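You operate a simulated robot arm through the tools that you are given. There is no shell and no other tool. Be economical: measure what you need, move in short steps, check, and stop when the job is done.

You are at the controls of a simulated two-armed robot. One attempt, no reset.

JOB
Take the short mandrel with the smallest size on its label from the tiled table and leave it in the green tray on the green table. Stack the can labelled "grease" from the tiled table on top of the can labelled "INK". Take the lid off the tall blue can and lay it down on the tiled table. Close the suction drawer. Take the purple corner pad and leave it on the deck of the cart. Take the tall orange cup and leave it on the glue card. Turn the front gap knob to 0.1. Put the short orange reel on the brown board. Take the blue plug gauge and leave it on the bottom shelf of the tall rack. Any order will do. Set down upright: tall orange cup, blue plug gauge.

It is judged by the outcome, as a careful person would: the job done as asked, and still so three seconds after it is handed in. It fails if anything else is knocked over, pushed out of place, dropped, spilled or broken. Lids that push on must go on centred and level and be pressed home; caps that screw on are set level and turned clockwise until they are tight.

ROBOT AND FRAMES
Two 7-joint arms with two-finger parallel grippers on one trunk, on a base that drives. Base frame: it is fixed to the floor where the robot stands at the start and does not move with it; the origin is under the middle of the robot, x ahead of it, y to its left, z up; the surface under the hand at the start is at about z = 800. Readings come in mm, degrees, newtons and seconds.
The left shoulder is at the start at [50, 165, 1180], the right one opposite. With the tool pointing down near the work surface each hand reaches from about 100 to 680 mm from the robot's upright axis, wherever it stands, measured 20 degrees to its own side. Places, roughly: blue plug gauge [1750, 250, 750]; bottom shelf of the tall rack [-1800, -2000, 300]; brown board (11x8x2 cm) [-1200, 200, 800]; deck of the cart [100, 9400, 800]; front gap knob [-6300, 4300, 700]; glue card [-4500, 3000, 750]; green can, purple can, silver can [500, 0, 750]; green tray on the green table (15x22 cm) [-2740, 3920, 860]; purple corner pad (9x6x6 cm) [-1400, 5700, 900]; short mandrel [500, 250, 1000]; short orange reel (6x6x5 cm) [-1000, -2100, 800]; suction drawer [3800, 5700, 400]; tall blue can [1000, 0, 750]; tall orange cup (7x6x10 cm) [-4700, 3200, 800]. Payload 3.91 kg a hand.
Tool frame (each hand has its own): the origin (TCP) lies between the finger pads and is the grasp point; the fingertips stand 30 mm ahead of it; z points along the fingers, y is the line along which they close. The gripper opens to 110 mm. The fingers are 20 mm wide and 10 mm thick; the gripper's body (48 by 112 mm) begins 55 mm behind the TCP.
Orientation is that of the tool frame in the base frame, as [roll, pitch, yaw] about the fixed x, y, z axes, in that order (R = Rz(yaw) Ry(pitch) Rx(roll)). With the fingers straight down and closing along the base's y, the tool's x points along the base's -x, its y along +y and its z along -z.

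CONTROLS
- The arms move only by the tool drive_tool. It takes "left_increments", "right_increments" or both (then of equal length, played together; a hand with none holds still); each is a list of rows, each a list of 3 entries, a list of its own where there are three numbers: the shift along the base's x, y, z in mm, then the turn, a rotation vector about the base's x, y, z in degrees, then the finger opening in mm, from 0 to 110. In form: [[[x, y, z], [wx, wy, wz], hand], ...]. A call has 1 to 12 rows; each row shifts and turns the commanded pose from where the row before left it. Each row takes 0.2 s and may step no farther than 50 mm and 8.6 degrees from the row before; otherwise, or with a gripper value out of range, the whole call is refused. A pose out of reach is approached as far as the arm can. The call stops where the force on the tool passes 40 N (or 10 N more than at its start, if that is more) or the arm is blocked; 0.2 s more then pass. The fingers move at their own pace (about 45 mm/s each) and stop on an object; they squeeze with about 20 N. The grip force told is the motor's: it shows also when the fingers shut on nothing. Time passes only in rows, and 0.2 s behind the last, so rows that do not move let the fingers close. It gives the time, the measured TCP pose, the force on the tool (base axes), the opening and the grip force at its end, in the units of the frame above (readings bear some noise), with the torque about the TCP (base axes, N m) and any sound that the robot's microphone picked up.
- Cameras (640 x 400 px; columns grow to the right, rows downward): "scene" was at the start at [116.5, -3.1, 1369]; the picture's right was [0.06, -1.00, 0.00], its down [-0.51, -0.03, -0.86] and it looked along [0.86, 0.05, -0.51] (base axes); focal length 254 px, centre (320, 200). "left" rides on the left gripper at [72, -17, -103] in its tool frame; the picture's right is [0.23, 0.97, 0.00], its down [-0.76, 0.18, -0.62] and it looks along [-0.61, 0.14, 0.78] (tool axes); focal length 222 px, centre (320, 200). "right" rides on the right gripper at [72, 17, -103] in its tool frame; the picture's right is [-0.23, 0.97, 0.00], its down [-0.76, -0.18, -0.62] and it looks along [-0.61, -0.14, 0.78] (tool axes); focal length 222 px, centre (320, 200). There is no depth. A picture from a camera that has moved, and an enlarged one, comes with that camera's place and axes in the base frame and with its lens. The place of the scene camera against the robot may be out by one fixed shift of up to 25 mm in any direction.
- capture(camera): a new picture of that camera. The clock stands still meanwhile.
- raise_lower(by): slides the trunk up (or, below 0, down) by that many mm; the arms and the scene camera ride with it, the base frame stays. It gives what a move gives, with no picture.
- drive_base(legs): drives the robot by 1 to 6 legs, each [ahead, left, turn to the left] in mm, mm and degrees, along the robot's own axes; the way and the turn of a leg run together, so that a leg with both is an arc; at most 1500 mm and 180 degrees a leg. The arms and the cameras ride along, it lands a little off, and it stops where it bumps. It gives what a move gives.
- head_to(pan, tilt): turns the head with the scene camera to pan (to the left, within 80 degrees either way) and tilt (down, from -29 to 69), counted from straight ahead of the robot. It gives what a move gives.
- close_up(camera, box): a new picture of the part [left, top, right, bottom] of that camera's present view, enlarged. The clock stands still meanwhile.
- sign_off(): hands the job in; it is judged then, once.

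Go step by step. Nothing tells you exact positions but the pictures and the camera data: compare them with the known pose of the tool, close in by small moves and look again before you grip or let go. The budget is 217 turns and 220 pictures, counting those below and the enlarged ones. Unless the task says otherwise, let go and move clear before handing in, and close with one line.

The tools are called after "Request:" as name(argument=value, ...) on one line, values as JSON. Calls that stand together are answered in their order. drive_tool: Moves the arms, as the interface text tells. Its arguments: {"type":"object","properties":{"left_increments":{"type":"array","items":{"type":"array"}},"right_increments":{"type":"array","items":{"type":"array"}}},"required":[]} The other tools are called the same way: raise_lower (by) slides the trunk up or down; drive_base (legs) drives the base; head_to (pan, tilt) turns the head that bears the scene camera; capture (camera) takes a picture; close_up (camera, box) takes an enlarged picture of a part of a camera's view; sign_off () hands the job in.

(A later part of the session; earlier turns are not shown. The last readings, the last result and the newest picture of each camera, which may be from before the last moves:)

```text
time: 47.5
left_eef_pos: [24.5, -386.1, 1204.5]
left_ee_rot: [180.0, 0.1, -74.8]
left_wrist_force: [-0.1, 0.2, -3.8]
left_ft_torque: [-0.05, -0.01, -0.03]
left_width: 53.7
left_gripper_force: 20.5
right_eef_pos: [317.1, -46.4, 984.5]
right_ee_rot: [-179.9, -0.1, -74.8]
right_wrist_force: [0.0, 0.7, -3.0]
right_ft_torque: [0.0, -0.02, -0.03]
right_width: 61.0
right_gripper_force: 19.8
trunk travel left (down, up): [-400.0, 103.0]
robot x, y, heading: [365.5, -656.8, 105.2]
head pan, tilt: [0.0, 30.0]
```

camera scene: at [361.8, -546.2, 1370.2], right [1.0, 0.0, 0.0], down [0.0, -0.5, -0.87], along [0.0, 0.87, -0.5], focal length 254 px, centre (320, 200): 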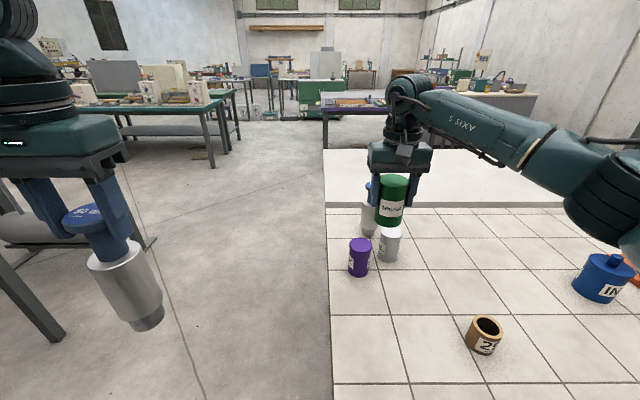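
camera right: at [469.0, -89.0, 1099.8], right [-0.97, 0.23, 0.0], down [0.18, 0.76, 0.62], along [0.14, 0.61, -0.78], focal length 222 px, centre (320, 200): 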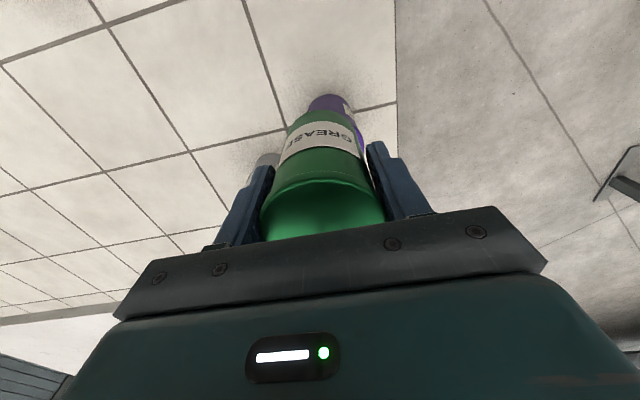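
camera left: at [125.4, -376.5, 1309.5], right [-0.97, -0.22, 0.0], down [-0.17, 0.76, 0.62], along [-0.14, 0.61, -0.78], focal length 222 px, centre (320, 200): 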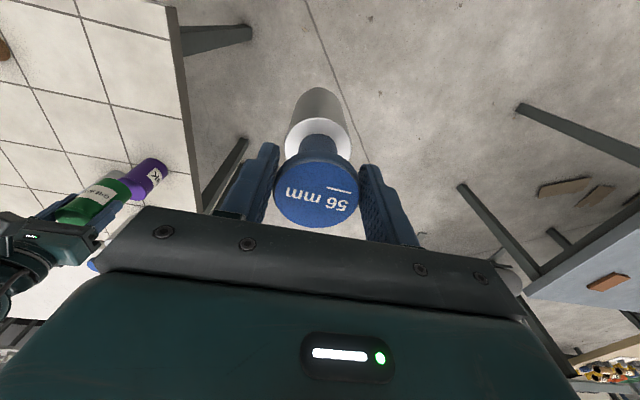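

Request:
drive_tool(right_increments=[[[0, 10, 14], [0, 0, 0], 30], [[40, 11, 0], [0, 0, 0], 30], [[40, 11, 0], [0, 0, 0], 30], [[40, 11, 0], [0, 0, 0], 30], [[40, 11, 0], [0, 0, 0], 30], [[0, 0, 0], [0, 0, 0], 30]])

Request:
capture(camera="scene")

```text
time: 48.9
left_eef_pos: [24.5, -384.2, 1204.2]
left_ee_rot: [-180.0, 0.1, -74.7]
left_wrist_force: [0.0, -0.6, -4.0]
left_ft_torque: [-0.03, -0.09, 0.01]
left_width: 53.7
left_gripper_force: 19.8
right_eef_pos: [478.0, 8.6, 997.0]
right_ee_rot: [-180.0, -0.1, -74.8]
right_wrist_force: [-0.5, 0.2, -1.7]
right_ft_torque: [-0.04, 0.04, 0.01]
right_width: 60.9
right_gripper_force: 20.1
trunk travel left (down, up): [-400.0, 103.0]
robot x, y, heading: [363.1, -658.8, 105.2]
head pan, tilt: [0.0, 30.0]
```

```text
186 pictures are left
camera scene: at [329.7, -550.4, 1370.2], right [0.96, 0.26, 0.0], down [0.13, -0.48, -0.87], along [-0.23, 0.84, -0.5], focal length 254 px, centre (320, 200)
```

scene: 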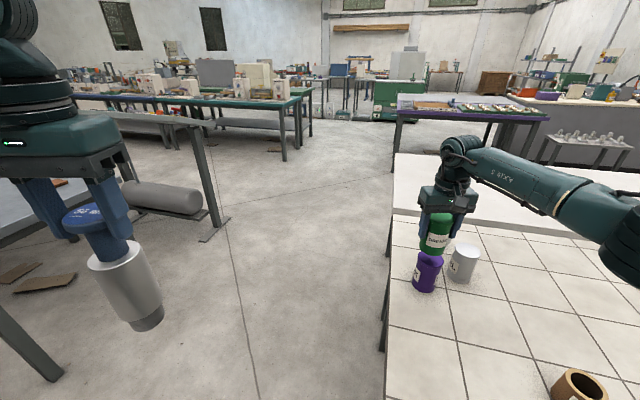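

Reached. I look closely from the scene camera and the left camera to check alignment.

Request:
close_up(camera="scene", box=[390, 190, 490, 300])

Request:
capture(camera="left")

Request:
close_up(camera="right", box=[260, 60, 420, 200])

```text
3.64 times, centred on (440, 245) of scene
camera zoom: at [329.7, -550.4, 1370.2], right [0.96, 0.26, 0.0], down [0.13, -0.48, -0.87], along [-0.23, 0.84, -0.5], focal length 922 px, centre (-116, 36)
```

zoom: 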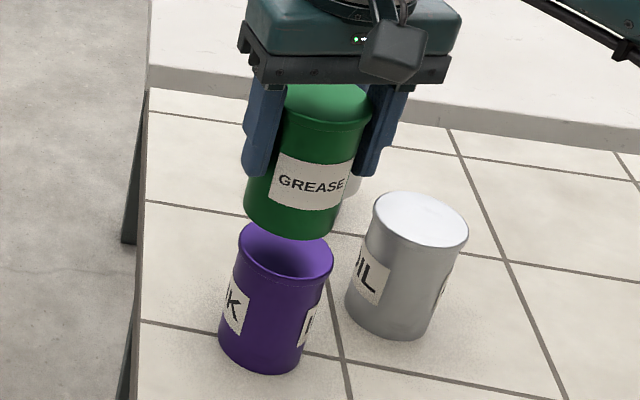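

```text
184 pictures are left
camera left: at [59.0, -450.0, 1309.4], right [-0.88, -0.47, 0.0], down [-0.37, 0.69, 0.62], along [-0.3, 0.55, -0.78], focal length 222 px, centre (320, 200)
```

left: 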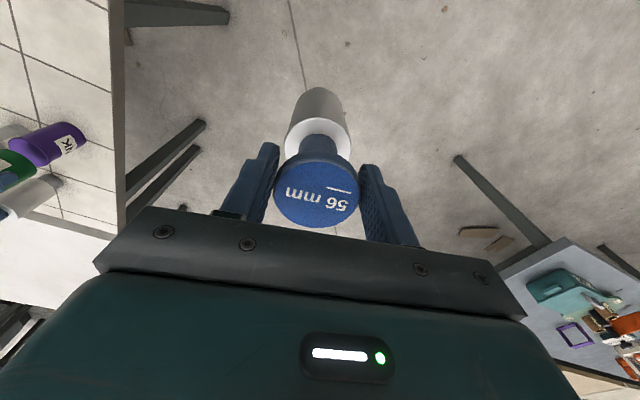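

```text
2.86 times, centred on (340, 130) of right
camera zoom: at [480.5, -65.3, 1099.9], right [-1.0, -0.04, 0.0], down [-0.03, 0.78, 0.62], along [-0.02, 0.62, -0.78], focal length 635 px, centre (263, 400)
```

zoom: 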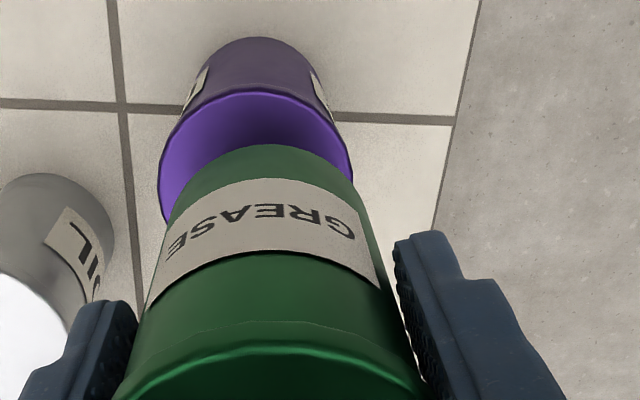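

Grease is about 4 mm too far in y; I correct it and lower in steps.

Request:
drive_tool(right_increments=[[[2, -4, 0], [0, 0, 0], 30], [[0, 0, -15], [0, 0, 0], 30], [[0, 0, -8], [0, 0, 0], 30], [[0, 0, -3], [0, 0, 0], 30], [[0, 0, 0], [0, 0, 0], 30]])

Request:
close_up(camera="scene", box=[390, 190, 490, 300])

Request:
close_up(camera="right", box=[260, 60, 420, 200])

```text
time: 50.0
left_eef_pos: [25.0, -385.3, 1204.8]
left_ee_rot: [180.0, 0.0, -74.7]
left_wrist_force: [0.3, 1.1, -3.3]
left_ft_torque: [0.01, -0.02, 0.0]
left_width: 53.7
left_gripper_force: 19.8
right_eef_pos: [481.4, 4.9, 969.6]
right_ee_rot: [-179.9, 0.0, -74.8]
right_wrist_force: [0.3, 0.6, -3.2]
right_ft_torque: [0.01, -0.04, 0.0]
right_width: 60.8
right_gripper_force: 20.1
trunk travel left (down, up): [-400.0, 103.0]
robot x, y, heading: [368.3, -658.1, 105.2]
head pan, tilt: [0.0, 30.0]
```

```text
3.64 times, centred on (440, 245) of scene
camera zoom: at [330.1, -550.4, 1370.2], right [0.96, 0.26, 0.0], down [0.13, -0.48, -0.87], along [-0.23, 0.84, -0.5], focal length 922 px, centre (-116, 36)
```

zoom: 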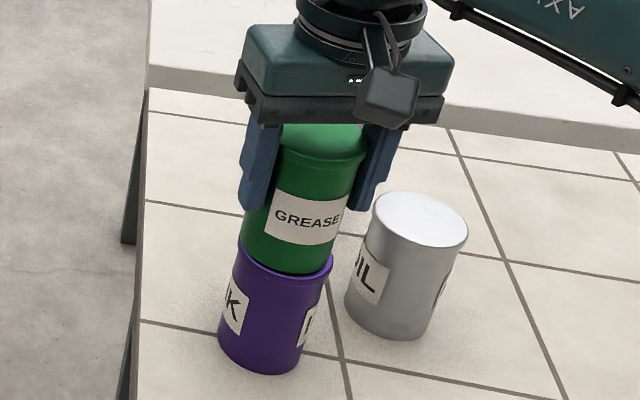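

```text
2.86 times, centred on (340, 130) of right
camera zoom: at [483.4, -69.7, 1073.8], right [-1.0, -0.04, 0.0], down [-0.03, 0.78, 0.62], along [-0.02, 0.62, -0.78], focal length 635 px, centre (263, 400)
```

zoom: 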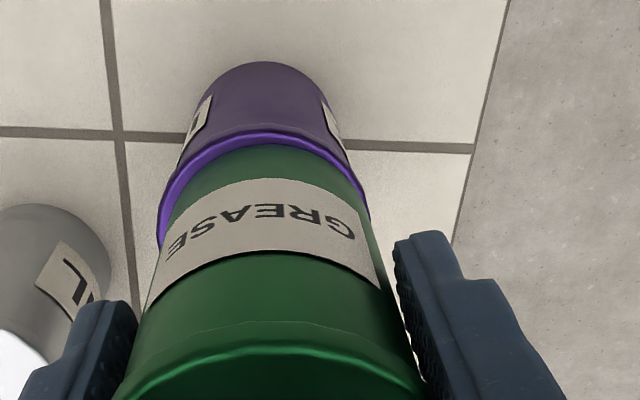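

Request:
drive_tool(right_increments=[[[0, 0, -3], [0, 0, 0], 30], [[0, 0, -2], [0, 0, 0], 30], [[0, 0, 0], [0, 0, 0], 30]])

Request:
drive_tool(right_increments=[[[0, 0, -2], [0, 0, 0], 30], [[0, 0, 0], [0, 0, 0], 30]])

Request:
close_up(camera="right", box=[260, 60, 420, 200])

```text
time: 50.9
left_eef_pos: [23.8, -386.8, 1205.8]
left_ee_rot: [-179.9, 0.1, -74.8]
left_wrist_force: [0.6, 0.2, -3.8]
left_ft_torque: [-0.02, -0.03, -0.01]
left_width: 53.7
left_gripper_force: 19.9
right_eef_pos: [480.0, 3.3, 968.8]
right_ee_rot: [179.9, 0.1, -74.9]
right_wrist_force: [2.6, -1.7, 10.8]
right_ft_torque: [-0.23, -0.33, 0.08]
right_width: 60.9
right_gripper_force: 20.4
trunk travel left (down, up): [-400.0, 103.0]
robot x, y, heading: [361.1, -655.2, 105.2]
head pan, tilt: [0.0, 30.0]
```

```text
time: 51.5
left_eef_pos: [23.5, -386.8, 1205.2]
left_ee_rot: [-180.0, 0.2, -74.8]
left_wrist_force: [0.1, -0.2, -3.4]
left_ft_torque: [-0.03, -0.02, 0.01]
left_width: 53.5
left_gripper_force: 20.1
right_eef_pos: [479.9, 3.4, 966.1]
right_ee_rot: [179.9, 0.2, -74.9]
right_wrist_force: [2.7, -0.3, 13.6]
right_ft_torque: [0.23, -0.1, 0.12]
right_width: 60.9
right_gripper_force: 20.0
trunk travel left (down, up): [-400.0, 103.0]
robot x, y, heading: [364.0, -661.6, 105.3]
head pan, tilt: [0.0, 30.0]
```

```text
2.86 times, centred on (340, 130) of right
camera zoom: at [482.0, -70.5, 1069.2], right [-1.0, -0.04, 0.0], down [-0.03, 0.78, 0.63], along [-0.02, 0.63, -0.78], focal length 635 px, centre (263, 400)
```

zoom: 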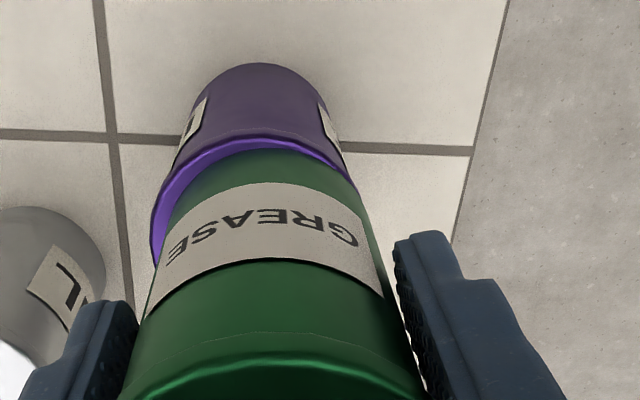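

In contact with small offset (2–3 mm). I ease the force and release, rising straight up.

Request:
drive_tool(right_increments=[[[0, 0, 2], [0, 0, 0], 30], [[0, 0, 0], [0, 0, 0], 75], [[0, 0, 0], [0, 0, 0], 110], [[0, 0, 0], [0, 0, 0], 110], [[0, 0, 0], [0, 0, 0], 110], [[0, 0, 30], [0, 0, 0], 110], [[0, 0, 40], [0, 0, 0], 110], [[0, -20, 40], [0, 0, 0], 110]])

Request:
capture(camera="right")

Request:
close_up(camera="scene", box=[390, 190, 490, 300])

```text
time: 53.2
left_eef_pos: [24.6, -386.1, 1204.0]
left_ee_rot: [180.0, 0.1, -74.9]
left_wrist_force: [0.1, -0.5, -4.1]
left_ft_torque: [-0.01, 0.0, 0.01]
left_width: 53.5
left_gripper_force: 20.0
right_eef_pos: [480.5, -15.7, 1075.6]
right_ee_rot: [-180.0, 0.0, -74.9]
right_wrist_force: [0.1, -0.5, 0.4]
right_ft_torque: [0.02, 0.01, -0.02]
right_width: 110.1
right_gripper_force: 0.0
trunk travel left (down, up): [-400.0, 103.0]
robot x, y, heading: [358.6, -659.1, 105.2]
head pan, tilt: [0.0, 30.0]
```

```text
179 pictures are left
camera right: at [483.4, -89.9, 1179.0], right [-1.0, -0.04, 0.0], down [-0.03, 0.78, 0.62], along [-0.02, 0.62, -0.78], focal length 222 px, centre (320, 200)
```

right: 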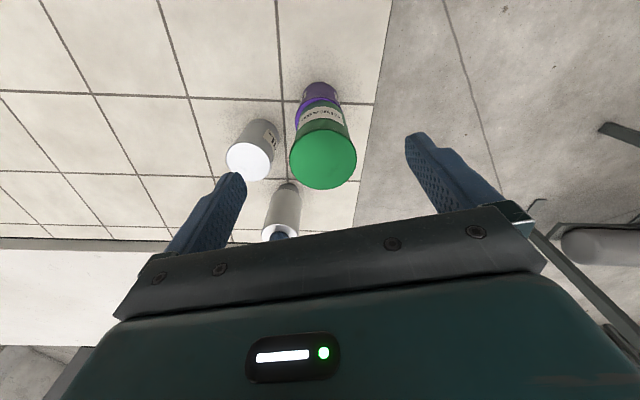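

```text
3.64 times, centred on (440, 245) of scene
camera zoom: at [330.2, -551.4, 1370.3], right [0.96, 0.26, 0.0], down [0.13, -0.48, -0.87], along [-0.23, 0.84, -0.5], focal length 922 px, centre (-116, 36)
```

zoom: 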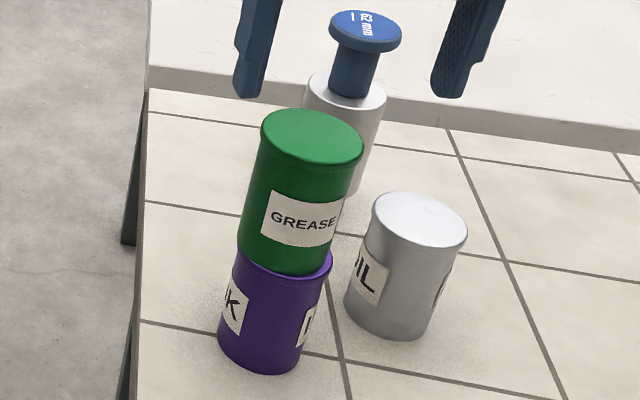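

Stacked cleanly. Next I drive along to the tall blue can for its lid.

Request:
drive_base(legs=[[0, 0, -15], [0, -590, 0]])

Request:
capture(camera="right")

Request:
capture(camera="scene")

```text
time: 59.8
left_eef_pos: [694.4, -305.0, 1205.7]
left_ee_rot: [-179.9, 0.1, -89.0]
left_wrist_force: [0.1, 0.1, -3.3]
left_ft_torque: [-0.03, 0.04, -0.01]
left_width: 53.9
left_gripper_force: 20.1
right_eef_pos: [1227.8, -59.3, 1073.4]
right_ee_rot: [179.9, 0.0, -89.0]
right_wrist_force: [-0.5, -0.4, -0.5]
right_ft_torque: [0.0, 0.0, 0.0]
right_width: 109.9
right_gripper_force: 0.0
trunk travel left (down, up): [-400.0, 103.0]
robot x, y, heading: [954.0, -658.9, 90.8]
head pan, tilt: [0.0, 30.0]
```

```text
177 pictures are left
camera right: at [1211.3, -131.1, 1178.3], right [-0.98, 0.21, 0.0], down [0.17, 0.76, 0.62], along [0.13, 0.61, -0.78], focal length 222 px, centre (320, 200)
```

right: 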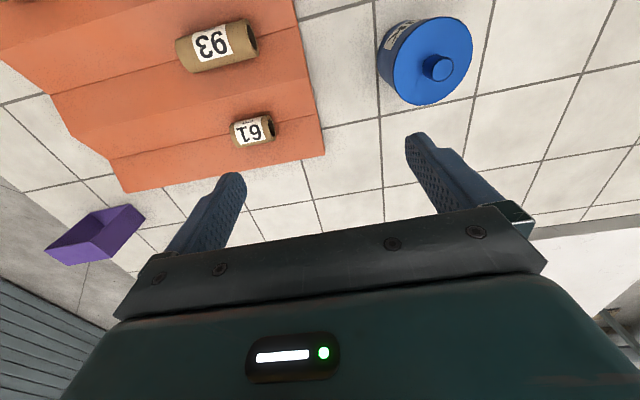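

```text
176 pictures are left
camera scene: at [950.8, -541.3, 1370.2], right [1.0, 0.02, 0.0], down [0.01, -0.5, -0.87], along [-0.01, 0.87, -0.5], focal length 254 px, centre (320, 200)
```

scene: 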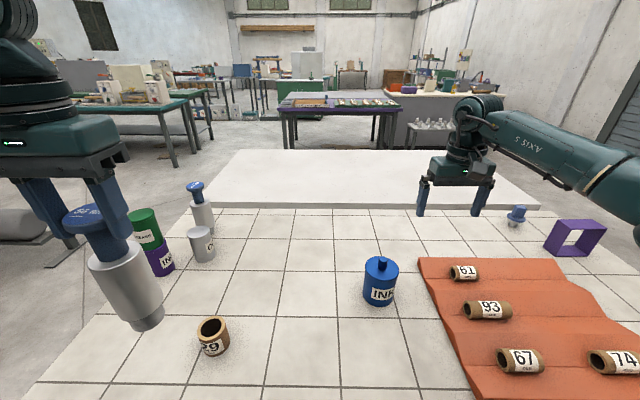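

The lid knob is at about (1106,-76,940). I bring the right hand above it.

Request:
drive_tool(right_increments=[[[-40, -6, 0], [0, 0, 0], 110], [[-41, -6, 0], [0, 0, 0], 110], [[-41, -5, 0], [0, 0, 0], 60], [[0, 0, -40], [0, 0, 0], 60]])

Request:
capture(camera="right")

Request:
close_up(camera="scene", box=[330, 200, 430, 310])

```text
time: 60.8
left_eef_pos: [694.2, -302.9, 1204.1]
left_ee_rot: [180.0, 0.0, -89.0]
left_wrist_force: [1.0, -0.4, -2.8]
left_ft_torque: [-0.05, -0.02, -0.02]
left_width: 53.4
left_gripper_force: 20.0
right_eef_pos: [1104.8, -77.9, 1032.9]
right_ee_rot: [-180.0, 0.1, -89.2]
right_wrist_force: [-0.5, -0.3, -0.1]
right_ft_torque: [0.01, -0.01, 0.03]
right_width: 59.8
right_gripper_force: 0.1
trunk travel left (down, up): [-400.0, 103.0]
robot x, y, heading: [956.7, -653.7, 90.9]
head pan, tilt: [0.0, 30.0]
```

```text
175 pictures are left
camera right: at [1090.1, -149.9, 1136.2], right [-0.98, 0.21, 0.0], down [0.17, 0.76, 0.62], along [0.13, 0.61, -0.78], focal length 222 px, centre (320, 200)
```

right: 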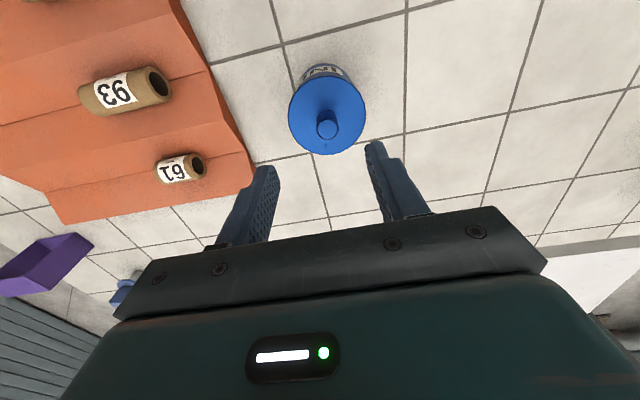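

```text
3.64 times, centred on (380, 255) of scene
camera zoom: at [951.7, -540.7, 1370.2], right [1.0, 0.01, 0.0], down [0.01, -0.5, -0.87], along [-0.01, 0.87, -0.5], focal length 922 px, centre (102, 0)
```

zoom: 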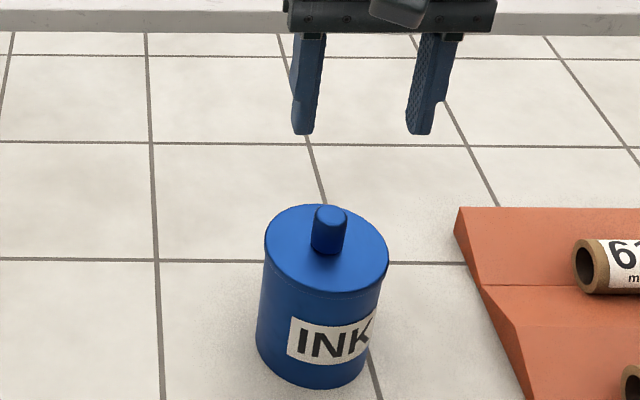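

Centre is about (1098,-75). I descend around the knob, grip, and pull gently.

Request:
drive_tool(right_increments=[[[-7, 3, 0], [0, 0, 0], 60], [[0, 0, -40], [0, 0, 0], 60], [[0, 0, -40], [0, 0, 0], 60], [[0, 0, -14], [0, 0, 0], 60], [[0, 0, 0], [0, 0, 0], 20], [[0, 0, 0], [0, 0, 0], 5], [[0, 0, 0], [0, 0, 0], 5], [[0, 0, 0], [0, 0, 0], 5]])

Request:
capture(camera="right")

```text
time: 62.6
left_eef_pos: [693.1, -303.9, 1205.2]
left_ee_rot: [179.9, 0.0, -89.0]
left_wrist_force: [0.6, 0.1, -3.5]
left_ft_torque: [-0.03, 0.0, 0.0]
left_width: 53.6
left_gripper_force: 20.1
right_eef_pos: [1097.3, -71.7, 940.5]
right_ee_rot: [-179.9, 0.1, -89.2]
right_wrist_force: [0.4, -0.5, -3.0]
right_ft_torque: [0.0, 0.09, 0.0]
right_width: 19.9
right_gripper_force: 20.0
trunk travel left (down, up): [-400.0, 103.0]
robot x, y, heading: [955.6, -656.1, 90.9]
head pan, tilt: [0.0, 30.0]
```

```text
173 pictures are left
camera right: at [1081.2, -144.9, 1044.1], right [-0.98, 0.21, 0.0], down [0.17, 0.76, 0.62], along [0.13, 0.61, -0.78], focal length 222 px, centre (320, 200)
```

right: 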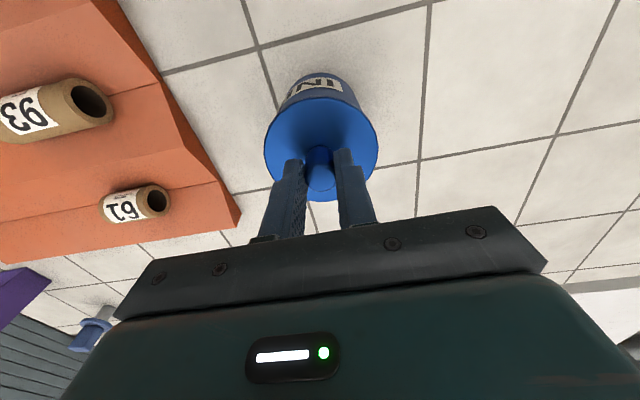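

Knob gripped (20 mm). I lift slowly.

Request:
drive_tool(right_increments=[[[0, 0, 4], [0, 0, 0], 5], [[0, 0, 4], [0, 0, 0], 5], [[0, 0, 6], [0, 0, 0], 5], [[0, 0, 0], [0, 0, 0], 5]])

Request:
close_up(camera="scene", box=[330, 200, 430, 310])

```text
time: 63.6
left_eef_pos: [693.1, -303.7, 1203.9]
left_ee_rot: [179.9, 0.1, -89.1]
left_wrist_force: [0.0, -0.9, -3.3]
left_ft_torque: [-0.02, -0.01, -0.01]
left_width: 53.4
left_gripper_force: 20.0
right_eef_pos: [1097.6, -73.4, 955.2]
right_ee_rot: [180.0, 0.0, -89.1]
right_wrist_force: [-0.2, 0.8, -3.9]
right_ft_torque: [-0.05, 0.01, -0.01]
right_width: 20.0
right_gripper_force: 19.9
trunk travel left (down, up): [-400.0, 103.0]
robot x, y, heading: [953.5, -650.4, 90.5]
head pan, tilt: [0.0, 30.0]
```

```text
3.64 times, centred on (380, 255) of scene
camera zoom: at [950.8, -540.9, 1370.2], right [1.0, 0.02, 0.0], down [0.01, -0.5, -0.87], along [-0.01, 0.87, -0.5], focal length 922 px, centre (102, 0)
```

zoom: 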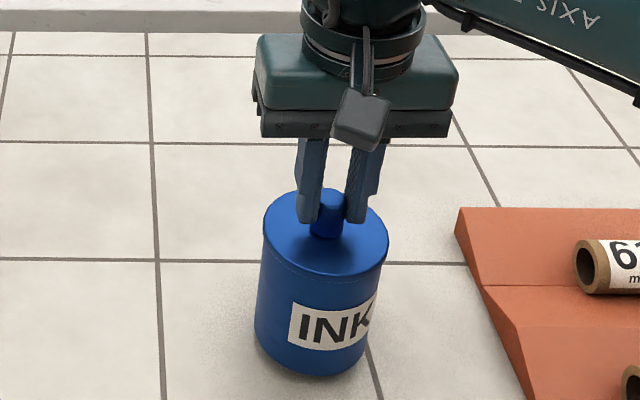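

The whole can came up with the lid, so the lid is tight. I set it back down, park the mandrel on the table and use the left hand to hold the can body.

Request:
drive_tool(right_increments=[[[0, 0, -6], [0, 0, 0], 5], [[0, 0, -6], [0, 0, 0], 5], [[0, 0, -3], [0, 0, 0], 5], [[0, 0, 0], [0, 0, 0], 5]])

Request:
drive_tool(left_increments=[[[35, 35, 0], [0, 0, 0], 10], [[35, 35, 0], [0, 0, 0], 10], [[35, 35, 0], [0, 0, 0], 10], [[35, 35, 0], [0, 0, 0], 10], [[15, 35, 0], [0, 0, 0], 10], [[0, 0, -45], [0, 0, 0], 10], [[0, 0, -45], [0, 0, 0], 10], [[0, 0, -45], [0, 0, 0], 10], [[0, 0, -45], [0, 0, 0], 10], [[0, 0, -15], [0, 0, 0], 10]])

Request:
capture(camera="scene")

```text
time: 64.6
left_eef_pos: [693.9, -303.2, 1204.9]
left_ee_rot: [179.9, 0.2, -89.1]
left_wrist_force: [-0.1, -0.1, -3.8]
left_ft_torque: [-0.07, 0.02, 0.03]
left_width: 53.8
left_gripper_force: 19.8
right_eef_pos: [1098.2, -73.2, 942.2]
right_ee_rot: [-180.0, 0.1, -89.2]
right_wrist_force: [0.5, 0.6, 0.4]
right_ft_torque: [-0.06, 0.01, -0.02]
right_width: 20.2
right_gripper_force: 19.6
trunk travel left (down, up): [-400.0, 103.0]
robot x, y, heading: [958.2, -651.7, 90.9]
head pan, tilt: [0.0, 30.0]
```

```text
time: 66.8
left_eef_pos: [849.6, -130.1, 1009.5]
left_ee_rot: [180.0, 0.1, -89.2]
left_wrist_force: [-0.9, -0.2, -3.8]
left_ft_torque: [-0.06, 0.02, -0.01]
left_width: 53.5
left_gripper_force: 20.4
right_eef_pos: [1098.2, -73.3, 941.4]
right_ee_rot: [180.0, 0.1, -89.2]
right_wrist_force: [0.6, -0.4, 1.2]
right_ft_torque: [-0.01, 0.04, -0.05]
right_width: 20.1
right_gripper_force: 20.3
trunk travel left (down, up): [-400.0, 103.0]
robot x, y, heading: [951.0, -653.5, 90.9]
head pan, tilt: [0.0, 30.0]
```

```text
171 pictures are left
camera scene: at [950.7, -541.6, 1370.3], right [1.0, 0.02, 0.0], down [0.01, -0.5, -0.87], along [-0.01, 0.87, -0.5], focal length 254 px, centre (320, 200)
```

scene: 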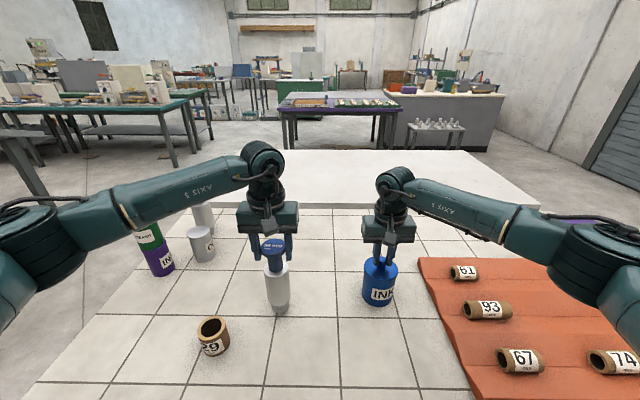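

Request:
drive_tool(left_increments=[[[0, 0, -10], [0, 0, 0], 10], [[0, 0, -3], [0, 0, 0], 10], [[0, 0, -3], [0, 0, 0], 10], [[0, 0, 0], [0, 0, 0], 10]])

```text
time: 67.8
left_eef_pos: [849.7, -130.5, 995.2]
left_ee_rot: [-180.0, 0.0, -89.1]
left_wrist_force: [0.0, -0.8, -3.5]
left_ft_torque: [-0.08, -0.01, 0.0]
left_width: 53.8
left_gripper_force: 20.4
right_eef_pos: [1097.9, -72.7, 940.6]
right_ee_rot: [-180.0, 0.1, -89.2]
right_wrist_force: [-0.9, -1.5, 2.5]
right_ft_torque: [0.01, -0.01, -0.1]
right_width: 20.4
right_gripper_force: 19.7
trunk travel left (down, up): [-400.0, 103.0]
robot x, y, heading: [955.1, -654.0, 90.7]
head pan, tilt: [0.0, 30.0]
```

Request:
drive_tool(left_increments=[[[0, 0, -2], [0, 0, 0], 10], [[0, 0, -2], [0, 0, 0], 10], [[0, 0, 0], [0, 0, 0], 10]])

Request:
close_up(camera="scene", box=[230, 190, 330, 330])

```text
time: 68.6
left_eef_pos: [847.8, -129.3, 992.3]
left_ee_rot: [-180.0, 0.2, -89.0]
left_wrist_force: [-2.4, -0.5, 13.2]
left_ft_torque: [0.16, 0.04, 0.1]
left_width: 53.0
left_gripper_force: 20.5
right_eef_pos: [1098.8, -74.3, 940.3]
right_ee_rot: [180.0, 0.1, -89.1]
right_wrist_force: [-0.7, 0.6, -2.9]
right_ft_torque: [0.09, -0.01, -0.01]
right_width: 19.9
right_gripper_force: 20.1
trunk travel left (down, up): [-400.0, 103.0]
robot x, y, heading: [958.6, -649.6, 90.7]
head pan, tilt: [0.0, 30.0]
```

```text
2.86 times, centred on (280, 260) of scene
camera zoom: at [951.0, -542.5, 1370.5], right [1.0, 0.02, 0.0], down [0.01, -0.5, -0.87], along [-0.01, 0.87, -0.5], focal length 724 px, centre (434, 29)
```

zoom: 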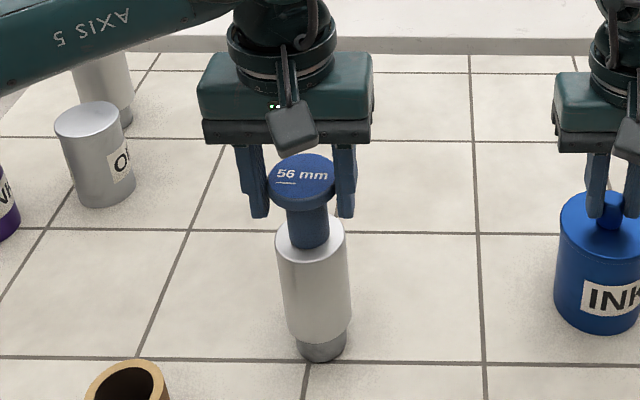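

The mandrel stands on the table. I release it, rise, and rotate the left hand to a slanted pose for holding the can body.

Request:
drive_tool(left_increments=[[[0, 0, 1], [0, 0, 0], 80], [[0, 0, 0], [0, 0, 0], 110], [[0, 0, 0], [0, 0, 0], 110], [[0, 0, 0], [0, 0, 0], 110], [[0, 0, 30], [0, 0, 0], 110], [[0, 0, 40], [0, 0, 0], 110], [[0, -20, 40], [0, 0, 0], 110], [[20, -30, 0], [0, 0, 0], 110], [[20, -30, 0], [0, 0, 0], 110]])

Request:
drive_tool(left_increments=[[[10, -5, 0], [0, 0, -8], 110], [[10, -5, 0], [0, 0, -8], 110], [[10, -5, 0], [0, 0, -8], 110], [[10, -5, 0], [0, 0, -8], 110], [[10, -5, 0], [0, 0, -8], 110], [[10, -5, 0], [0, 0, -6], 110]])

Request:
drive_tool(left_increments=[[[0, 0, 0], [6.06, -6.06, 0], 110], [[0, 0, 0], [6.06, -6.06, 0], 110], [[0, 0, 0], [6.06, -6.06, 0], 110], [[0, 0, 0], [6.06, -6.06, 0], 110], [[0, 0, 0], [6.06, -6.06, 0], 110], [[0, 0, 0], [6.06, -6.06, 0], 110], [[0, 0, 0], [6.06, -6.06, 0], 110]])

Request:
capture(camera="scene")

```text
time: 70.6
left_eef_pos: [890.5, -208.0, 1098.1]
left_ee_rot: [179.9, 0.0, -89.0]
left_wrist_force: [0.2, 0.6, -0.3]
left_ft_torque: [-0.01, 0.0, -0.02]
left_width: 110.1
left_gripper_force: 0.2
right_eef_pos: [1097.9, -71.9, 940.9]
right_ee_rot: [-180.0, 0.0, -89.3]
right_wrist_force: [0.7, -0.7, 1.2]
right_ft_torque: [-0.02, -0.06, 0.02]
right_width: 20.1
right_gripper_force: 20.3
trunk travel left (down, up): [-400.0, 103.0]
robot x, y, heading: [956.2, -648.5, 90.8]
head pan, tilt: [0.0, 30.0]
```

```text
time: 72.0
left_eef_pos: [948.6, -240.9, 1100.8]
left_ee_rot: [-179.9, 0.1, -135.1]
left_wrist_force: [0.7, -0.7, 0.3]
left_ft_torque: [0.02, -0.01, 0.01]
left_width: 110.1
left_gripper_force: 0.0
right_eef_pos: [1098.1, -72.4, 939.3]
right_ee_rot: [179.9, 0.1, -89.2]
right_wrist_force: [0.9, 0.6, 0.7]
right_ft_torque: [0.07, -0.08, -0.04]
right_width: 19.7
right_gripper_force: 20.8
trunk travel left (down, up): [-400.0, 103.0]
robot x, y, heading: [956.0, -656.1, 91.1]
head pan, tilt: [0.0, 30.0]
```

```text
time: 73.6
left_eef_pos: [947.8, -239.6, 1100.3]
left_ee_rot: [179.8, 60.1, -135.3]
left_wrist_force: [-0.8, 0.3, 0.1]
left_ft_torque: [0.0, -0.02, 0.05]
left_width: 109.9
left_gripper_force: 0.1
right_eef_pos: [1097.0, -72.9, 940.0]
right_ee_rot: [-180.0, 0.0, -89.2]
right_wrist_force: [1.4, 2.3, 2.2]
right_ft_torque: [0.13, 0.02, -0.07]
right_width: 20.0
right_gripper_force: 20.1
trunk travel left (down, up): [-400.0, 103.0]
robot x, y, heading: [956.4, -652.6, 91.1]
head pan, tilt: [0.0, 30.0]
```

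```text
169 pictures are left
camera scene: at [950.8, -541.5, 1370.3], right [1.0, 0.02, 0.0], down [0.01, -0.5, -0.87], along [-0.01, 0.87, -0.5], focal length 254 px, centre (320, 200)
```

scene: 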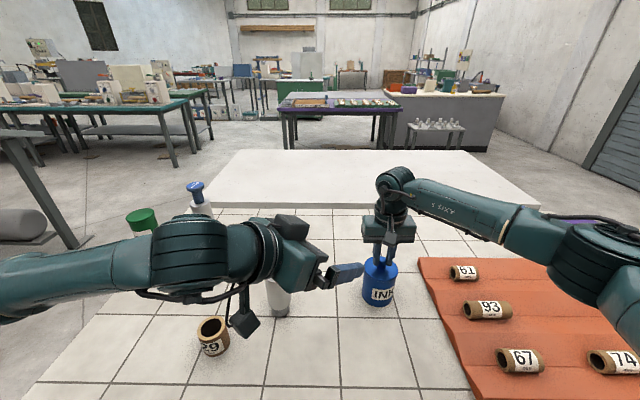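

The slanted pose works. I descend to a pre-grasp spot 130 mm short of the can.

Request:
drive_tool(left_increments=[[[8.5, 11, -42], [0, 0, 0], 110], [[8.5, 11, -42], [0, 0, 0], 110], [[8.5, 11, -42], [0, 0, 0], 110], [[8.5, 11, -42], [0, 0, 0], 110], [[8.5, 11, -40], [0, 0, 0], 110], [[8.5, 11, -40], [0, 0, 0], 110]])

Request:
capture(camera="left")

Request:
close_up(camera="scene", box=[200, 200, 440, 350])

```text
time: 75.0
left_eef_pos: [1000.0, -170.6, 854.8]
left_ee_rot: [179.6, 60.1, -135.3]
left_wrist_force: [-0.3, 0.1, 0.2]
left_ft_torque: [-0.01, -0.03, -0.01]
left_width: 109.7
left_gripper_force: 0.1
right_eef_pos: [1098.1, -73.2, 940.2]
right_ee_rot: [179.9, 0.0, -89.2]
right_wrist_force: [1.0, -0.4, 2.2]
right_ft_torque: [-0.01, -0.02, -0.08]
right_width: 20.1
right_gripper_force: 20.0
trunk travel left (down, up): [-400.0, 103.0]
robot x, y, heading: [953.7, -654.2, 90.9]
head pan, tilt: [0.0, 30.0]
```

```text
168 pictures are left
camera left: at [922.0, -270.7, 845.4], right [-0.77, 0.61, -0.19], down [-0.24, 0.01, 0.97], along [0.59, 0.79, 0.14], focal length 222 px, centre (320, 200)
```

left: 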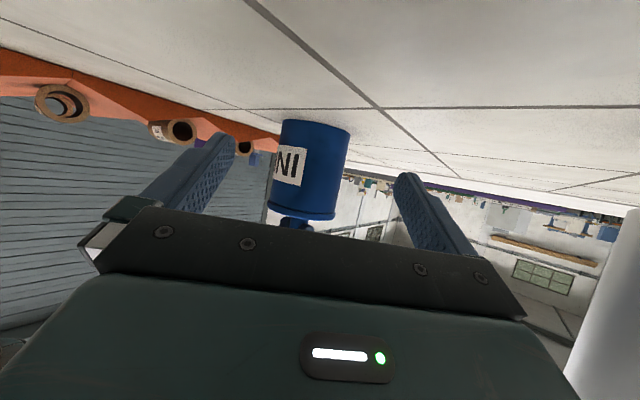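

```text
2.67 times, centred on (320, 275) of scene
camera zoom: at [950.9, -541.5, 1370.3], right [1.0, 0.02, 0.0], down [0.01, -0.5, -0.87], along [-0.01, 0.87, -0.5], focal length 676 px, centre (320, 0)
```

zoom: 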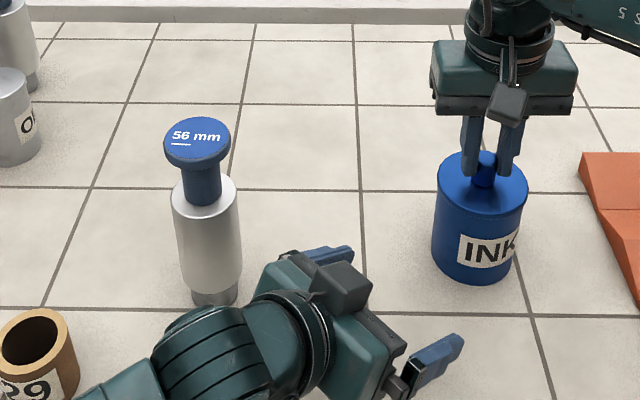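

Well aligned. I advance until the fingers straddle the can and look.

Request:
drive_tool(left_increments=[[[23, 22, -2], [0, 0, 0], 110], [[23, 22, -2], [0, 0, 0], 110], [[23, 22, 0], [0, 0, 0], 110], [[22, 22, 0], [0, 0, 0], 110]])

Request:
capture(camera="left")

Request:
close_up(camera="scene", box=[260, 200, 440, 320])

```text
time: 76.0
left_eef_pos: [1090.7, -82.9, 851.5]
left_ee_rot: [179.7, 60.0, -135.3]
left_wrist_force: [0.2, 0.7, 0.5]
left_ft_torque: [-0.01, -0.02, 0.0]
left_width: 109.9
left_gripper_force: 0.2
right_eef_pos: [1098.1, -71.5, 940.8]
right_ee_rot: [180.0, 0.1, -89.0]
right_wrist_force: [-0.1, 0.2, 0.8]
right_ft_torque: [-0.03, 0.02, -0.06]
right_width: 20.0
right_gripper_force: 20.2
trunk travel left (down, up): [-400.0, 103.0]
robot x, y, heading: [955.7, -654.3, 91.0]
head pan, tilt: [0.0, 30.0]
```

```text
166 pictures are left
camera left: at [1014.1, -183.0, 841.7], right [-0.77, 0.61, -0.19], down [-0.24, 0.01, 0.97], along [0.59, 0.79, 0.14], focal length 222 px, centre (320, 200)
```

left: 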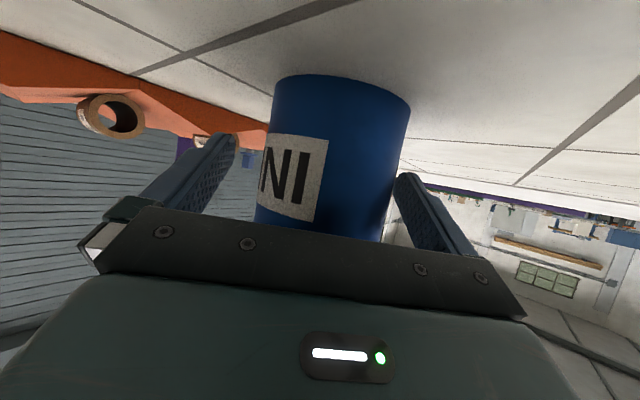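

```text
3.33 times, centred on (350, 260) of scene
camera zoom: at [951.0, -541.6, 1370.2], right [1.0, 0.02, 0.0], down [0.01, -0.5, -0.87], along [-0.01, 0.87, -0.5], focal length 845 px, centre (220, 0)
```

zoom: 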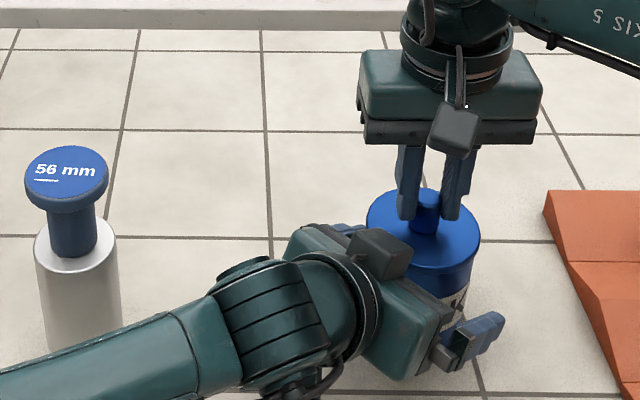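

The fingers straddle the can. I close the left hand and then pull the lid up with the right.

Request:
drive_tool(left_increments=[[[0, 0, 0], [0, 0, 0], 95], [[0, 0, 0], [0, 0, 0], 80], [[0, 0, 0], [0, 0, 0], 70], [[0, 0, 0], [0, 0, 0], 70]])

Request:
drive_tool(right_increments=[[[0, 0, 2], [0, 0, 0], 5], [[0, 0, 2], [0, 0, 0], 5], [[0, 0, 2], [0, 0, 0], 5], [[0, 0, 2], [0, 0, 0], 5], [[0, 0, 0], [0, 0, 0], 5]])

```text
time: 77.0
left_eef_pos: [1088.3, -80.4, 850.6]
left_ee_rot: [179.5, 59.9, -135.1]
left_wrist_force: [-9.6, 15.1, 0.0]
left_ft_torque: [-0.14, -0.24, 0.24]
left_width: 85.3
left_gripper_force: 20.5
right_eef_pos: [1099.1, -73.2, 940.9]
right_ee_rot: [-179.9, -0.1, -89.2]
right_wrist_force: [7.9, -9.6, 5.9]
right_ft_torque: [-0.39, -0.2, -0.07]
right_width: 19.9
right_gripper_force: 19.3
trunk travel left (down, up): [-400.0, 103.0]
robot x, y, heading: [954.9, -655.0, 90.9]
head pan, tilt: [0.0, 30.0]
```

```text
time: 78.2
left_eef_pos: [1091.5, -83.1, 850.4]
left_ee_rot: [179.9, 60.2, -135.2]
left_wrist_force: [0.9, -1.5, -0.4]
left_ft_torque: [-0.12, -0.13, -0.02]
left_width: 85.3
left_gripper_force: 19.8
right_eef_pos: [1097.9, -73.3, 947.8]
right_ee_rot: [-179.9, 0.1, -89.1]
right_wrist_force: [-0.3, -0.1, -0.5]
right_ft_torque: [-0.03, 0.0, -0.03]
right_width: 20.1
right_gripper_force: 20.4
trunk travel left (down, up): [-400.0, 103.0]
robot x, y, heading: [955.6, -650.3, 90.4]
head pan, tilt: [0.0, 30.0]
heard: snap
```

I heard a snap: the lid is off. I lift it higher and check.

Request:
drive_tool(right_increments=[[[0, 0, 20], [0, 0, 0], 5], [[0, 0, 30], [0, 0, 0], 5], [[0, 0, 40], [0, 0, 0], 5]])

Request:
capture(camera="scene")

Request:
capture(camera="right")

```text
time: 79.0
left_eef_pos: [1090.3, -82.7, 851.9]
left_ee_rot: [179.7, 60.1, -135.3]
left_wrist_force: [-1.4, -1.2, 1.7]
left_ft_torque: [-0.2, -0.05, -0.04]
left_width: 85.1
left_gripper_force: 20.4
right_eef_pos: [1095.4, -74.0, 1037.6]
right_ee_rot: [180.0, -0.1, -89.3]
right_wrist_force: [-0.1, 0.1, 0.7]
right_ft_torque: [-0.01, -0.01, 0.0]
right_width: 19.8
right_gripper_force: 20.0
trunk travel left (down, up): [-400.0, 103.0]
robot x, y, heading: [956.4, -652.2, 90.8]
head pan, tilt: [0.0, 30.0]
```

```text
164 pictures are left
camera scene: at [950.6, -541.8, 1370.3], right [1.0, 0.02, 0.0], down [0.01, -0.5, -0.87], along [-0.01, 0.87, -0.5], focal length 254 px, centre (320, 200)
```

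scene: 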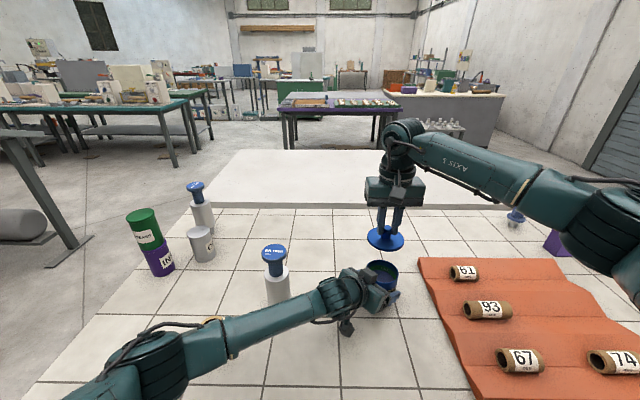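

```text
163 pictures are left
camera right: at [1080.6, -146.5, 1139.8], right [-0.98, 0.21, 0.0], down [0.17, 0.76, 0.62], along [0.13, 0.61, -0.78], focal length 222 px, centre (320, 200)
```

right: 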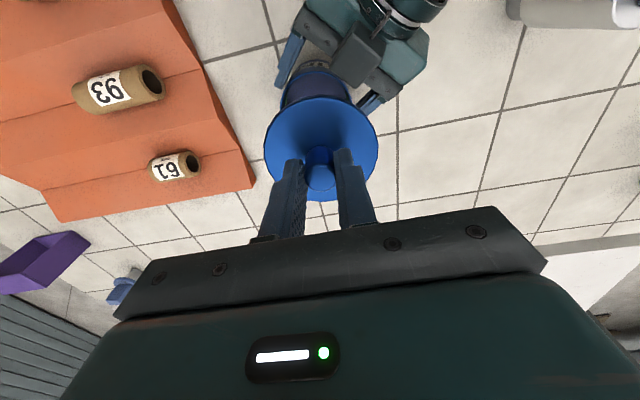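

The lid is held. I open the left hand and back it out along its approach line.

Request:
drive_tool(left_increments=[[[0, 0, 0], [0, 0, 0], 100], [[0, 0, 0], [0, 0, 0], 110], [[0, 0, 0], [0, 0, 0], 110], [[-22, -22, 1], [0, 0, 0], 110], [[-23, -23, 1], [0, 0, 0], 110], [[-23, -23, 2], [0, 0, 0], 110], [[-23, -23, 2], [0, 0, 0], 110], [[0, 0, 45], [0, 0, 0], 110], [[0, 0, 45], [0, 0, 0], 110], [[0, 0, 45], [0, 0, 0], 110], [[0, 0, 45], [0, 0, 0], 110], [[0, 0, 45], [0, 0, 0], 110]])

Request:
drive_tool(left_increments=[[[-10, -10, 0], [-6.06, 6.06, 0], 110], [[-10, -10, 0], [-6.06, 6.06, 0], 110], [[-10, -10, 0], [-6.06, 6.06, 0], 110], [[-10, -10, 0], [-6.06, 6.06, 0], 110], [[0, 0, 0], [-6.06, 6.06, 0], 110], [[0, 0, 0], [-6.06, 6.06, 0], 110], [[0, 0, 0], [-6.06, 6.06, 0], 110]])

Request:
drive_tool(left_increments=[[[-15, 10, 0], [0, 0, 8], 110], [[-15, 10, 0], [0, 0, 8], 110], [[-15, 10, 0], [0, 0, 8], 110], [[-15, 10, 0], [0, 0, 8], 110], [[-15, 10, 0], [0, 0, 8], 110], [[-13, 10, 0], [0, 0, 6], 110]])

Request:
capture(camera="left")

Request:
capture(camera="scene")

```text
time: 81.6
left_eef_pos: [1000.5, -179.7, 1074.3]
left_ee_rot: [179.7, 60.0, -135.3]
left_wrist_force: [0.3, 0.3, 0.1]
left_ft_torque: [0.01, -0.01, 0.01]
left_width: 110.0
left_gripper_force: 0.0
right_eef_pos: [1096.2, -74.9, 1036.2]
right_ee_rot: [180.0, 0.0, -89.2]
right_wrist_force: [-0.5, 0.0, 0.5]
right_ft_torque: [0.02, -0.03, -0.04]
right_width: 19.8
right_gripper_force: 20.2
trunk travel left (down, up): [-400.0, 103.0]
robot x, y, heading: [951.6, -655.5, 91.1]
head pan, tilt: [0.0, 30.0]
```

```text
time: 83.2
left_eef_pos: [960.2, -216.1, 1079.7]
left_ee_rot: [180.0, -0.1, -135.2]
left_wrist_force: [0.1, 0.8, 0.5]
left_ft_torque: [0.0, -0.01, 0.01]
left_width: 110.1
left_gripper_force: 0.0
right_eef_pos: [1096.8, -74.2, 1035.8]
right_ee_rot: [180.0, 0.0, -89.1]
right_wrist_force: [0.1, -0.2, -0.2]
right_ft_torque: [0.01, 0.01, -0.02]
right_width: 19.9
right_gripper_force: 20.1
trunk travel left (down, up): [-400.0, 103.0]
robot x, y, heading: [958.9, -651.8, 91.0]
head pan, tilt: [0.0, 30.0]
```

```text
time: 84.6
left_eef_pos: [870.4, -156.3, 1079.2]
left_ee_rot: [180.0, 0.1, -89.0]
left_wrist_force: [0.9, 0.9, 0.6]
left_ft_torque: [0.0, -0.01, 0.01]
left_width: 109.8
left_gripper_force: 0.1
right_eef_pos: [1097.2, -73.5, 1035.7]
right_ee_rot: [180.0, 0.0, -89.0]
right_wrist_force: [0.5, -0.6, -1.0]
right_ft_torque: [0.02, 0.0, -0.02]
right_width: 20.2
right_gripper_force: 20.0
trunk travel left (down, up): [-400.0, 103.0]
robot x, y, heading: [952.8, -652.6, 91.0]
head pan, tilt: [0.0, 30.0]
```

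```text
162 pictures are left
camera left: at [888.2, -227.3, 1185.3], right [-0.97, -0.24, 0.0], down [-0.19, 0.76, 0.62], along [-0.15, 0.61, -0.78], focal length 222 px, centre (320, 200)
```

left: 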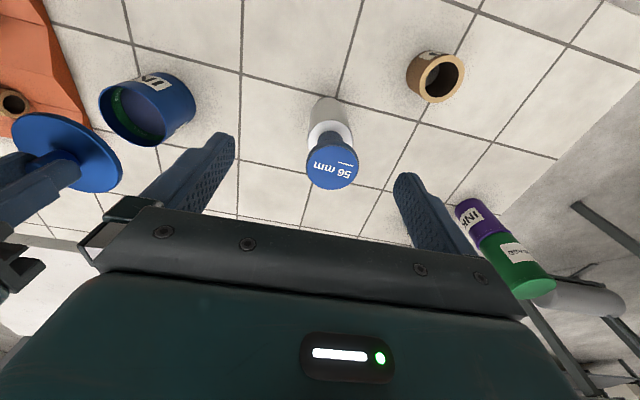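

```text
161 pictures are left
camera scene: at [950.7, -541.4, 1370.2], right [1.0, 0.02, 0.0], down [0.01, -0.5, -0.87], along [-0.01, 0.87, -0.5], focal length 254 px, centre (320, 200)
```

scene: 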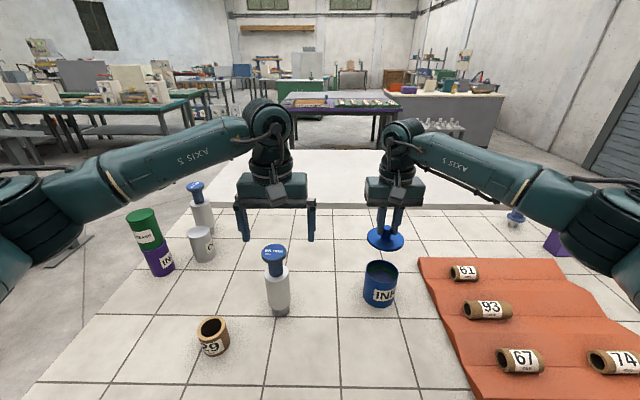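

The mandrel still stands at (849,-129). I regrip it with the left hand and lift it away.

Request:
drive_tool(left_increments=[[[-21, 27, 0], [0, 0, 0], 110], [[0, 0, -43], [0, 0, 0], 110], [[0, 0, -43], [0, 0, 0], 110], [[0, 0, 0], [0, 0, 0], 40], [[0, 0, 0], [0, 0, 0], 10], [[0, 0, 0], [0, 0, 0], 10], [[0, 0, 0], [0, 0, 0], 10], [[0, 0, 10], [0, 0, 0], 10], [[0, 0, 40], [0, 0, 0], 10], [[0, 0, 40], [0, 0, 0], 10], [[-30, -20, 30], [0, 0, 0], 10]])

Request:
drive_tool(left_increments=[[[-30, -30, 20], [0, 0, 0], 10], [[-30, -30, 20], [0, 0, 0], 10], [[-30, -30, 20], [0, 0, 0], 10], [[-30, -30, 0], [0, 0, 0], 10], [[-20, -30, 0], [0, 0, 0], 10], [[0, 0, 0], [0, 0, 0], 10], [[0, 0, 0], [0, 0, 0], 10]], right_increments=[[[-39, 18, 0], [0, 0, 0], 5], [[-39, 18, 0], [0, 0, 0], 5], [[-39, 18, 0], [0, 0, 0], 5], [[0, 0, -45], [0, 0, 0], 5], [[0, 0, -45], [0, 0, 0], 5], [[0, 0, -45], [0, 0, 0], 5], [[0, 0, -25], [0, 0, 0], 5]])

Request:
capture(camera="scene")

```text
time: 87.0
left_eef_pos: [818.9, -144.5, 1114.3]
left_ee_rot: [-179.9, 0.1, -89.2]
left_wrist_force: [-0.1, -1.0, -3.0]
left_ft_torque: [0.01, -0.05, 0.0]
left_width: 53.4
left_gripper_force: 20.4
right_eef_pos: [1095.7, -75.4, 1036.8]
right_ee_rot: [-180.0, 0.1, -89.1]
right_wrist_force: [1.7, 0.1, 1.3]
right_ft_torque: [0.02, 0.01, -0.03]
right_width: 20.2
right_gripper_force: 19.3
trunk travel left (down, up): [-400.0, 103.0]
robot x, y, heading: [954.5, -651.0, 90.7]
head pan, tilt: [0.0, 30.0]
```

```text
time: 88.6
left_eef_pos: [679.6, -299.8, 1176.8]
left_ee_rot: [180.0, 0.2, -89.1]
left_wrist_force: [-0.9, -0.6, -3.9]
left_ft_torque: [-0.07, 0.0, -0.01]
left_width: 53.6
left_gripper_force: 20.2
right_eef_pos: [984.0, -33.1, 878.8]
right_ee_rot: [-179.9, -0.1, -89.0]
right_wrist_force: [0.4, 0.4, -0.4]
right_ft_torque: [-0.02, 0.03, 0.02]
right_width: 19.6
right_gripper_force: 19.9
right hand out of reach, approached as far as the arm can: row 3, 6, 7
trunk travel left (down, up): [-400.0, 103.0]
robot x, y, heading: [956.6, -652.3, 90.7]
head pan, tilt: [0.0, 30.0]
```

```text
160 pictures are left
camera scene: at [949.7, -541.7, 1370.3], right [1.0, 0.02, 0.0], down [0.01, -0.5, -0.87], along [-0.01, 0.87, -0.5], focal length 254 px, centre (320, 200)
```

scene: 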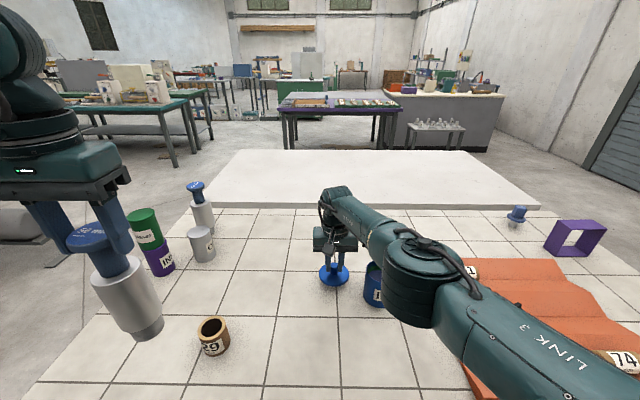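

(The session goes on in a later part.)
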